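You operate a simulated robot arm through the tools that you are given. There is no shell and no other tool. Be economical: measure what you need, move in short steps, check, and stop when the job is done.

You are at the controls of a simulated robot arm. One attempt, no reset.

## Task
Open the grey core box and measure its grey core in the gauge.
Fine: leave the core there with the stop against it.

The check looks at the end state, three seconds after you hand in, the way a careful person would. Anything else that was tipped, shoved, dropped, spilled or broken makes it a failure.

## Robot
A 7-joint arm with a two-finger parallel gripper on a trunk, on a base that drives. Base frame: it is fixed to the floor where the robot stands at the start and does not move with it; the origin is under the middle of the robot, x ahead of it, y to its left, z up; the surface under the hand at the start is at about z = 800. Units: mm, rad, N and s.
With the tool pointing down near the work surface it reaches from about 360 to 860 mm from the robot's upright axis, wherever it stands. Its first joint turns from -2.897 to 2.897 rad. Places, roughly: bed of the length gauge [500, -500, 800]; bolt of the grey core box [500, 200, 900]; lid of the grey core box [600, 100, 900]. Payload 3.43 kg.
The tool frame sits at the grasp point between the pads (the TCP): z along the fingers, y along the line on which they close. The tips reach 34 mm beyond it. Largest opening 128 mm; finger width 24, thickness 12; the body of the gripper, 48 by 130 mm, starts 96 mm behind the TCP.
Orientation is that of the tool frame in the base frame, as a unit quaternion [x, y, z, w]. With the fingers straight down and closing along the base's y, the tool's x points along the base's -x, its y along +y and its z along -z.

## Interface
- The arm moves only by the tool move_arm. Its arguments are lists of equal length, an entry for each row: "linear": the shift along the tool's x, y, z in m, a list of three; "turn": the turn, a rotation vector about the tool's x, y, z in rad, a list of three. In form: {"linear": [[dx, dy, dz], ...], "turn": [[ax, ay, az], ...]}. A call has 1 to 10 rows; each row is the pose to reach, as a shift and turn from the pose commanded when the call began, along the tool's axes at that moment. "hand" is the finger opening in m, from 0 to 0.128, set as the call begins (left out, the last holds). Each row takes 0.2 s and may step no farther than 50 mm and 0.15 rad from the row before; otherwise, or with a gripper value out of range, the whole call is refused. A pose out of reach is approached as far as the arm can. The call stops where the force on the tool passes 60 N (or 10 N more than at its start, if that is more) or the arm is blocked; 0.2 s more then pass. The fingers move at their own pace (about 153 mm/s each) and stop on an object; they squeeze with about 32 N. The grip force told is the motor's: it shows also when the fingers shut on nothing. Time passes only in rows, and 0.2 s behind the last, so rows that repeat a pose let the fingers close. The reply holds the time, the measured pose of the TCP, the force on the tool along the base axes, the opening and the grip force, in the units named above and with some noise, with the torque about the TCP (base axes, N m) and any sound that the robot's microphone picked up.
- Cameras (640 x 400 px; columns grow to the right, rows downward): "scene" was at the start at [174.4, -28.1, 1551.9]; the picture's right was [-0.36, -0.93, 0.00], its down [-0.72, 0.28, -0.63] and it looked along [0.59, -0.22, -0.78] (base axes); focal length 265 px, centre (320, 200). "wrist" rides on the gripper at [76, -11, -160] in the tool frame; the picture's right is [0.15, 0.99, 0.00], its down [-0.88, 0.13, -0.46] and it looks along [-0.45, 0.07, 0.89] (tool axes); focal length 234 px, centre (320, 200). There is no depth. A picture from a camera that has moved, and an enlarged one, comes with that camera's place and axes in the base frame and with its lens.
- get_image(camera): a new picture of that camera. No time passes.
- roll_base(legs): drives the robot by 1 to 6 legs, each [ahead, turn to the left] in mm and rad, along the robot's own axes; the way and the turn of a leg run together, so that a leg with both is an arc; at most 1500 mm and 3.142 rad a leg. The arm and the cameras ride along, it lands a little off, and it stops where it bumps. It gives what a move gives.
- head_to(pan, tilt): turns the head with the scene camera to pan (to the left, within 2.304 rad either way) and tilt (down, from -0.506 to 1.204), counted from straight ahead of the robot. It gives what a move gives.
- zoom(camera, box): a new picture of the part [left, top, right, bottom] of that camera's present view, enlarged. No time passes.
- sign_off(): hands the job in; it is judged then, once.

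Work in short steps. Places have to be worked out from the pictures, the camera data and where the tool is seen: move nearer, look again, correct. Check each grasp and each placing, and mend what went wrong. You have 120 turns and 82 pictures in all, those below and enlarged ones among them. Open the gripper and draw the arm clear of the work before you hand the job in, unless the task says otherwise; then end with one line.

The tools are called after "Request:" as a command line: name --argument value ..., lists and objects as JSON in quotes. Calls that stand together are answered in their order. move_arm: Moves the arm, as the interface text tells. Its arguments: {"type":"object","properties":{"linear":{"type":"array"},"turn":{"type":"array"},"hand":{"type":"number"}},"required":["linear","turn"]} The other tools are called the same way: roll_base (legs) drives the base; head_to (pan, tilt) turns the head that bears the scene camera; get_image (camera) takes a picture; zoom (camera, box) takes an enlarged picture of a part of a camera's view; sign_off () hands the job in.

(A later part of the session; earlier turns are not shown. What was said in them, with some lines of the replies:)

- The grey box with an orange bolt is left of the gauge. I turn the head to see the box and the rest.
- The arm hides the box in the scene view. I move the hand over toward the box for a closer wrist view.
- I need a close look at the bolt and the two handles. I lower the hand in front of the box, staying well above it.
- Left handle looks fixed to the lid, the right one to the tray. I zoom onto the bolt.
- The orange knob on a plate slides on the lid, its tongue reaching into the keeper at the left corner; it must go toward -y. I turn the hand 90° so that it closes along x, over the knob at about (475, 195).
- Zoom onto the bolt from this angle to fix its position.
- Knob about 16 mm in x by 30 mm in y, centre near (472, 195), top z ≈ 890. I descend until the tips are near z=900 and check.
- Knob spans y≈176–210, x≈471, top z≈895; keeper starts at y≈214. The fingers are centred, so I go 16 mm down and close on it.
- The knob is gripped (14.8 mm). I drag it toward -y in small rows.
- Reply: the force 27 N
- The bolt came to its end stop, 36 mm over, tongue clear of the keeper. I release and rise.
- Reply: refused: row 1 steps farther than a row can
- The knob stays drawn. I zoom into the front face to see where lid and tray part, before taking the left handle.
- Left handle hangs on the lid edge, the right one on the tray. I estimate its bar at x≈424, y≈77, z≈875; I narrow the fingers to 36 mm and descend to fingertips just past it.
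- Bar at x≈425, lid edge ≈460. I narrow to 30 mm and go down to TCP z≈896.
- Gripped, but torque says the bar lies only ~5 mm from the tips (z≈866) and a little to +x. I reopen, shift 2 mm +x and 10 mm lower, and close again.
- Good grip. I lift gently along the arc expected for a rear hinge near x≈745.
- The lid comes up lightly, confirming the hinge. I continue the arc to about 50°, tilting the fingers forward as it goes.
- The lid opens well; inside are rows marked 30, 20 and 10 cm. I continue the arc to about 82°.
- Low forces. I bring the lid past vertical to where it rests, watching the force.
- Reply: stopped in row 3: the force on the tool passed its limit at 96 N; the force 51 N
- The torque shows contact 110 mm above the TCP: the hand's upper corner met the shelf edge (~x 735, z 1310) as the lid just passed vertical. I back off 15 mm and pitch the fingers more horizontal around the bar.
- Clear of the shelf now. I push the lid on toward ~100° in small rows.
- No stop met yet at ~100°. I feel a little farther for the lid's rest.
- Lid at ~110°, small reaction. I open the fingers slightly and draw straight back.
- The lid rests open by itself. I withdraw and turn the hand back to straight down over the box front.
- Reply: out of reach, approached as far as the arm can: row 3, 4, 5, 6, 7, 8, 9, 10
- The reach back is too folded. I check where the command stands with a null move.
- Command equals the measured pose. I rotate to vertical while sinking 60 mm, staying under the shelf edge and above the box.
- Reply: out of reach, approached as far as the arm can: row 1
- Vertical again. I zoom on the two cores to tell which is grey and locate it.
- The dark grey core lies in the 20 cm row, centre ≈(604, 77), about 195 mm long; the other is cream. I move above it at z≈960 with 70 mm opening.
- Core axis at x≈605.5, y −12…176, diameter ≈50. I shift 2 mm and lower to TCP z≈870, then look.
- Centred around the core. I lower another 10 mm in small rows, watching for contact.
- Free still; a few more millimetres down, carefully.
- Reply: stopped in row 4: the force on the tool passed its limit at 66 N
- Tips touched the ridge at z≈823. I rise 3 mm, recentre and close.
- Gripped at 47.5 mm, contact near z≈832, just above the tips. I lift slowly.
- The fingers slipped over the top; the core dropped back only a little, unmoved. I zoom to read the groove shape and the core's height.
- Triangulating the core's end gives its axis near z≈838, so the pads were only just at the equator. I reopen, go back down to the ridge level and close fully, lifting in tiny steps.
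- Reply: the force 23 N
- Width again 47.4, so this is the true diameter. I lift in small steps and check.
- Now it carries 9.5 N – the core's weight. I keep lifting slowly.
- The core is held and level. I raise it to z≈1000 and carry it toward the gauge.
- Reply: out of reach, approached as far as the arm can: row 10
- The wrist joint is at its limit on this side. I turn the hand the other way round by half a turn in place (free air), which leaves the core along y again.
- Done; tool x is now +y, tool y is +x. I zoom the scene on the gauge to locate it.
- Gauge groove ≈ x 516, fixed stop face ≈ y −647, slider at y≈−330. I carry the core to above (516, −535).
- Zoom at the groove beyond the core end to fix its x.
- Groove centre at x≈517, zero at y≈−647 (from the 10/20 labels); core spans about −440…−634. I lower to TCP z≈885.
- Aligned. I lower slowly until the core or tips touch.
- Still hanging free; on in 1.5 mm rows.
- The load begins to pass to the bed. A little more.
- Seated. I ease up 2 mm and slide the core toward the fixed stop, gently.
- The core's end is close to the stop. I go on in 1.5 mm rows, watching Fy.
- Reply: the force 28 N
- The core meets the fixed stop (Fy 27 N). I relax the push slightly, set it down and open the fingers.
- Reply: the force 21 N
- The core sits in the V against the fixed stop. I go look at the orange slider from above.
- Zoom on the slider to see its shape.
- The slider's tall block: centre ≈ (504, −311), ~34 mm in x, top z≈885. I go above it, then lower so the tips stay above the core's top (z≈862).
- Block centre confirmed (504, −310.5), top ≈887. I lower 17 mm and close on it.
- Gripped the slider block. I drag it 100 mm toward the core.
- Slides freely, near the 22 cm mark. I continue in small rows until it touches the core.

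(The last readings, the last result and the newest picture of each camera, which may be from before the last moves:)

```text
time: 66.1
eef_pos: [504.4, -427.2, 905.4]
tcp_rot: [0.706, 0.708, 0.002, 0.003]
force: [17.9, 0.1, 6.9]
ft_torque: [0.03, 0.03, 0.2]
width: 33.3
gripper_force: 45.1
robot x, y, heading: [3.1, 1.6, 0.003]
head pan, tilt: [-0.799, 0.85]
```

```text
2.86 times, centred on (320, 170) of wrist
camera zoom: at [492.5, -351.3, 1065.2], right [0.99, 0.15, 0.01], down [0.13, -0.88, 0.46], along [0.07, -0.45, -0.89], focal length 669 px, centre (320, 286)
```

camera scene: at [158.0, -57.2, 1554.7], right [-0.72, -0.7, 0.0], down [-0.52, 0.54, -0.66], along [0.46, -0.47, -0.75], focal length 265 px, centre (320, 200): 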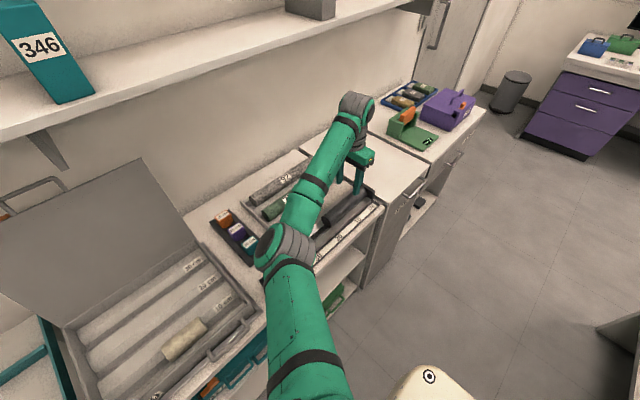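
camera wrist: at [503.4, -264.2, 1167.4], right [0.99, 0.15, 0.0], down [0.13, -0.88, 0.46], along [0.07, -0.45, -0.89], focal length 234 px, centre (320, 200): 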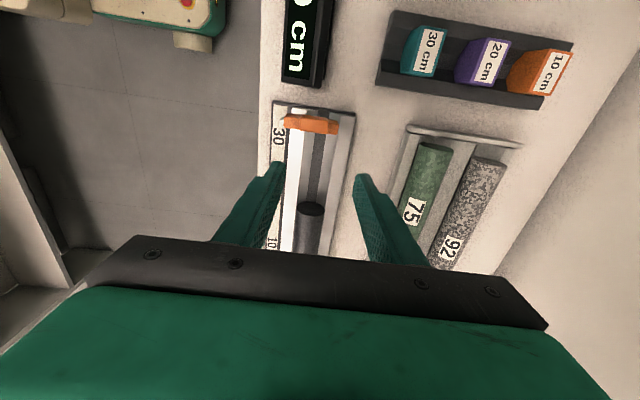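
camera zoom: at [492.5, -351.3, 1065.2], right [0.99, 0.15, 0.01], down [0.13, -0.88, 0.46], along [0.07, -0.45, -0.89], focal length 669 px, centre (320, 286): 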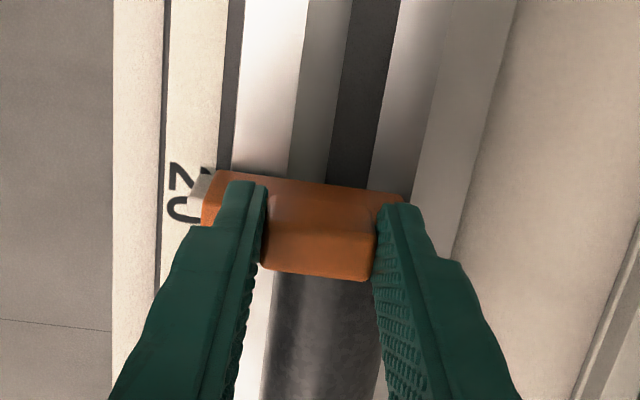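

Pointer is near 20 cm; contact should come soon. I ease the side load by 1 mm and creep.

Request:
move_arm --linear '[[-0.002, 0.001, 0], [-0.004, 0.001, 0], [-0.006, 0.001, 0], [-0.008, 0.001, 0]]' --turn '[[0, 0, 0], [0, 0, 0], [0, 0, 0], [0, 0, 0]]'

```text
time: 67.1
eef_pos: [505.6, -436.0, 905.9]
tcp_rot: [0.707, 0.707, 0.002, 0.002]
force: [4.7, 7.2, 6.8]
ft_torque: [-0.68, -0.07, 0.26]
width: 33.3
gripper_force: 44.6
robot x, y, heading: [-0.5, 0.8, 0.002]
head pan, tilt: [-0.799, 0.85]
```

Request:
move_arm --linear '[[-0.0015, 0, 0], [-0.003, 0, 0], [-0.0045, 0, 0]]' --turn '[[0, 0, 0], [0, 0, 0], [0, 0, 0]]'

Request:
zoom --camera "scene" --box '[270, 170, 390, 290]'

```text
time: 67.9
eef_pos: [504.4, -439.2, 905.3]
tcp_rot: [0.706, 0.708, 0.003, 0.0]
force: [-0.1, 38.9, 2.1]
ft_torque: [0.99, 0.09, 0.06]
width: 33.7
gripper_force: 44.9
robot x, y, heading: [-1.3, 0.0, -0.001]
head pan, tilt: [-0.799, 0.85]
```

```text
3.33 times, centred on (330, 230) of scene
camera zoom: at [157.7, -55.7, 1554.8], right [-0.72, -0.7, 0.0], down [-0.52, 0.54, -0.66], along [0.46, -0.47, -0.75], focal length 883 px, centre (287, 100)
```

zoom: 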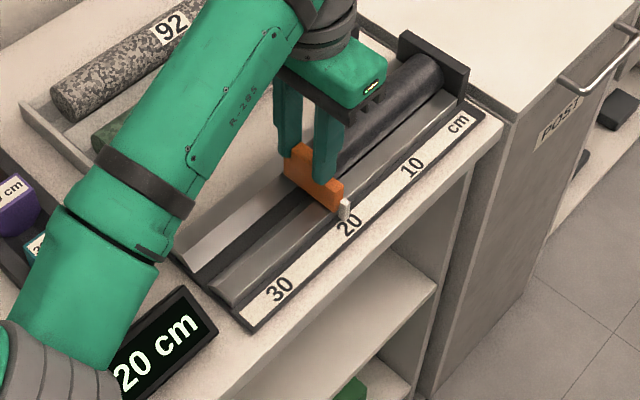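

Contact at 39 N and the display reads 20 cm. I relax the push, open, and rise.

Request:
move_arm --linear '[[0.001, 0, 0], [0.001, 0, 0]]' --turn '[[0, 0, 0], [0, 0, 0]]'

Request:
move_arm --linear '[[0, 0, 0], [0, 0, 0]]' --turn '[[0, 0, 0], [0, 0, 0]]' --hand 0.06

Request:
move_arm --linear '[[0, 0, -0.02], [0, 0, -0.06], [0, 0, -0.1], [0.02, 0, -0.14], [0.06, 0, -0.15], [0.1, 0, -0.15], [0.14, 0, -0.15]]' --turn '[[0, 0, 0], [0, 0, 0], [0, 0, 0], [0, 0, 0], [0, 0, 0], [0, 0, 0], [0, 0, 0]]'

Request:
get_image --camera "scene"

Request:
zoom --camera "scene" --box '[260, 160, 400, 300]'

Request:
get_image --camera "wrist"

```text
time: 68.5
eef_pos: [504.5, -438.6, 905.1]
tcp_rot: [0.707, 0.707, 0.003, 0.001]
force: [0.5, 28.9, -3.9]
ft_torque: [1.54, 0.0, 0.1]
width: 33.4
gripper_force: 44.8
robot x, y, heading: [3.0, 2.3, -0.004]
head pan, tilt: [-0.799, 0.85]
```

```text
time: 69.1
eef_pos: [505.8, -440.7, 903.8]
tcp_rot: [0.707, 0.707, 0.0, 0.003]
force: [0.2, 0.2, 0.3]
ft_torque: [0.0, -0.02, 0.02]
width: 59.8
gripper_force: 0.0
robot x, y, heading: [0.7, 2.6, -0.0]
head pan, tilt: [-0.799, 0.85]
```

```text
time: 70.7
eef_pos: [504.3, -300.4, 1055.8]
tcp_rot: [0.708, 0.706, 0.002, 0.001]
force: [0.3, -0.5, -0.7]
ft_torque: [0.03, 0.0, 0.02]
width: 59.7
gripper_force: 0.0
robot x, y, heading: [-1.7, 0.7, 0.009]
head pan, tilt: [-0.799, 0.85]
```

```text
7 pictures are left
camera scene: at [157.7, -57.2, 1554.7], right [-0.72, -0.7, 0.0], down [-0.52, 0.54, -0.66], along [0.46, -0.47, -0.75], focal length 265 px, centre (320, 200)
```

scene: 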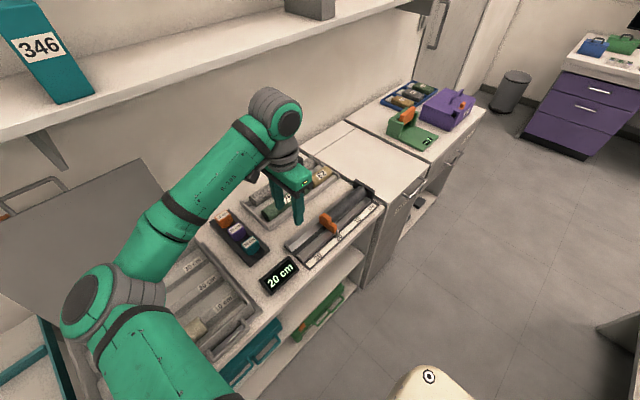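

```text
2.86 times, centred on (330, 230) of scene
camera zoom: at [157.7, -57.2, 1554.7], right [-0.72, -0.7, 0.0], down [-0.52, 0.54, -0.66], along [0.46, -0.47, -0.75], focal length 756 px, centre (291, 114)
```

zoom: 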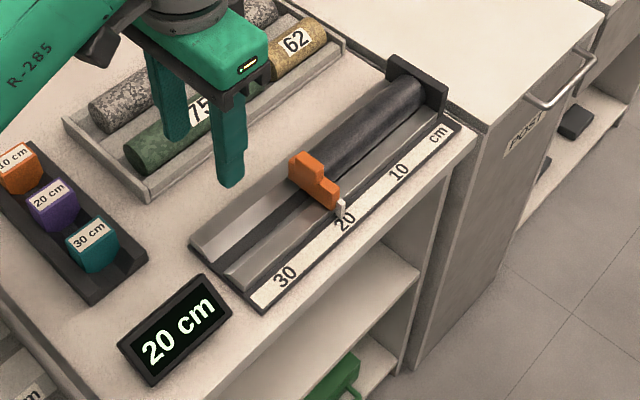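

```text
5 pictures are left
camera wrist: at [492.1, -223.0, 1215.3], right [0.99, 0.14, 0.0], down [0.13, -0.88, 0.46], along [0.07, -0.45, -0.89], focal length 234 px, centre (320, 200)
```

wrist: 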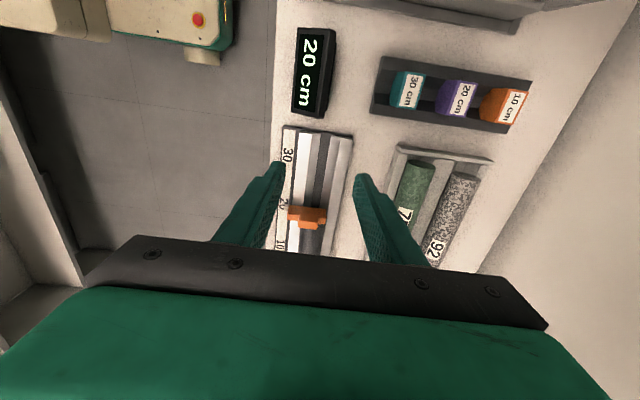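

The core lies in the V between fixed stop and slider, the display reads 20 cm, the box is open with its other core in place, and the hand is clear. I hand in.

Request:
sign_off

```text
The job is handed in.
```

The grey core box is open, and its grey core lies in the gauge between the fixed stop and the orange stop; the display reads 20 cm. On the way, the hand bumped the wall shelf's edge once while I was opening the lid; I saw nothing moved by it.
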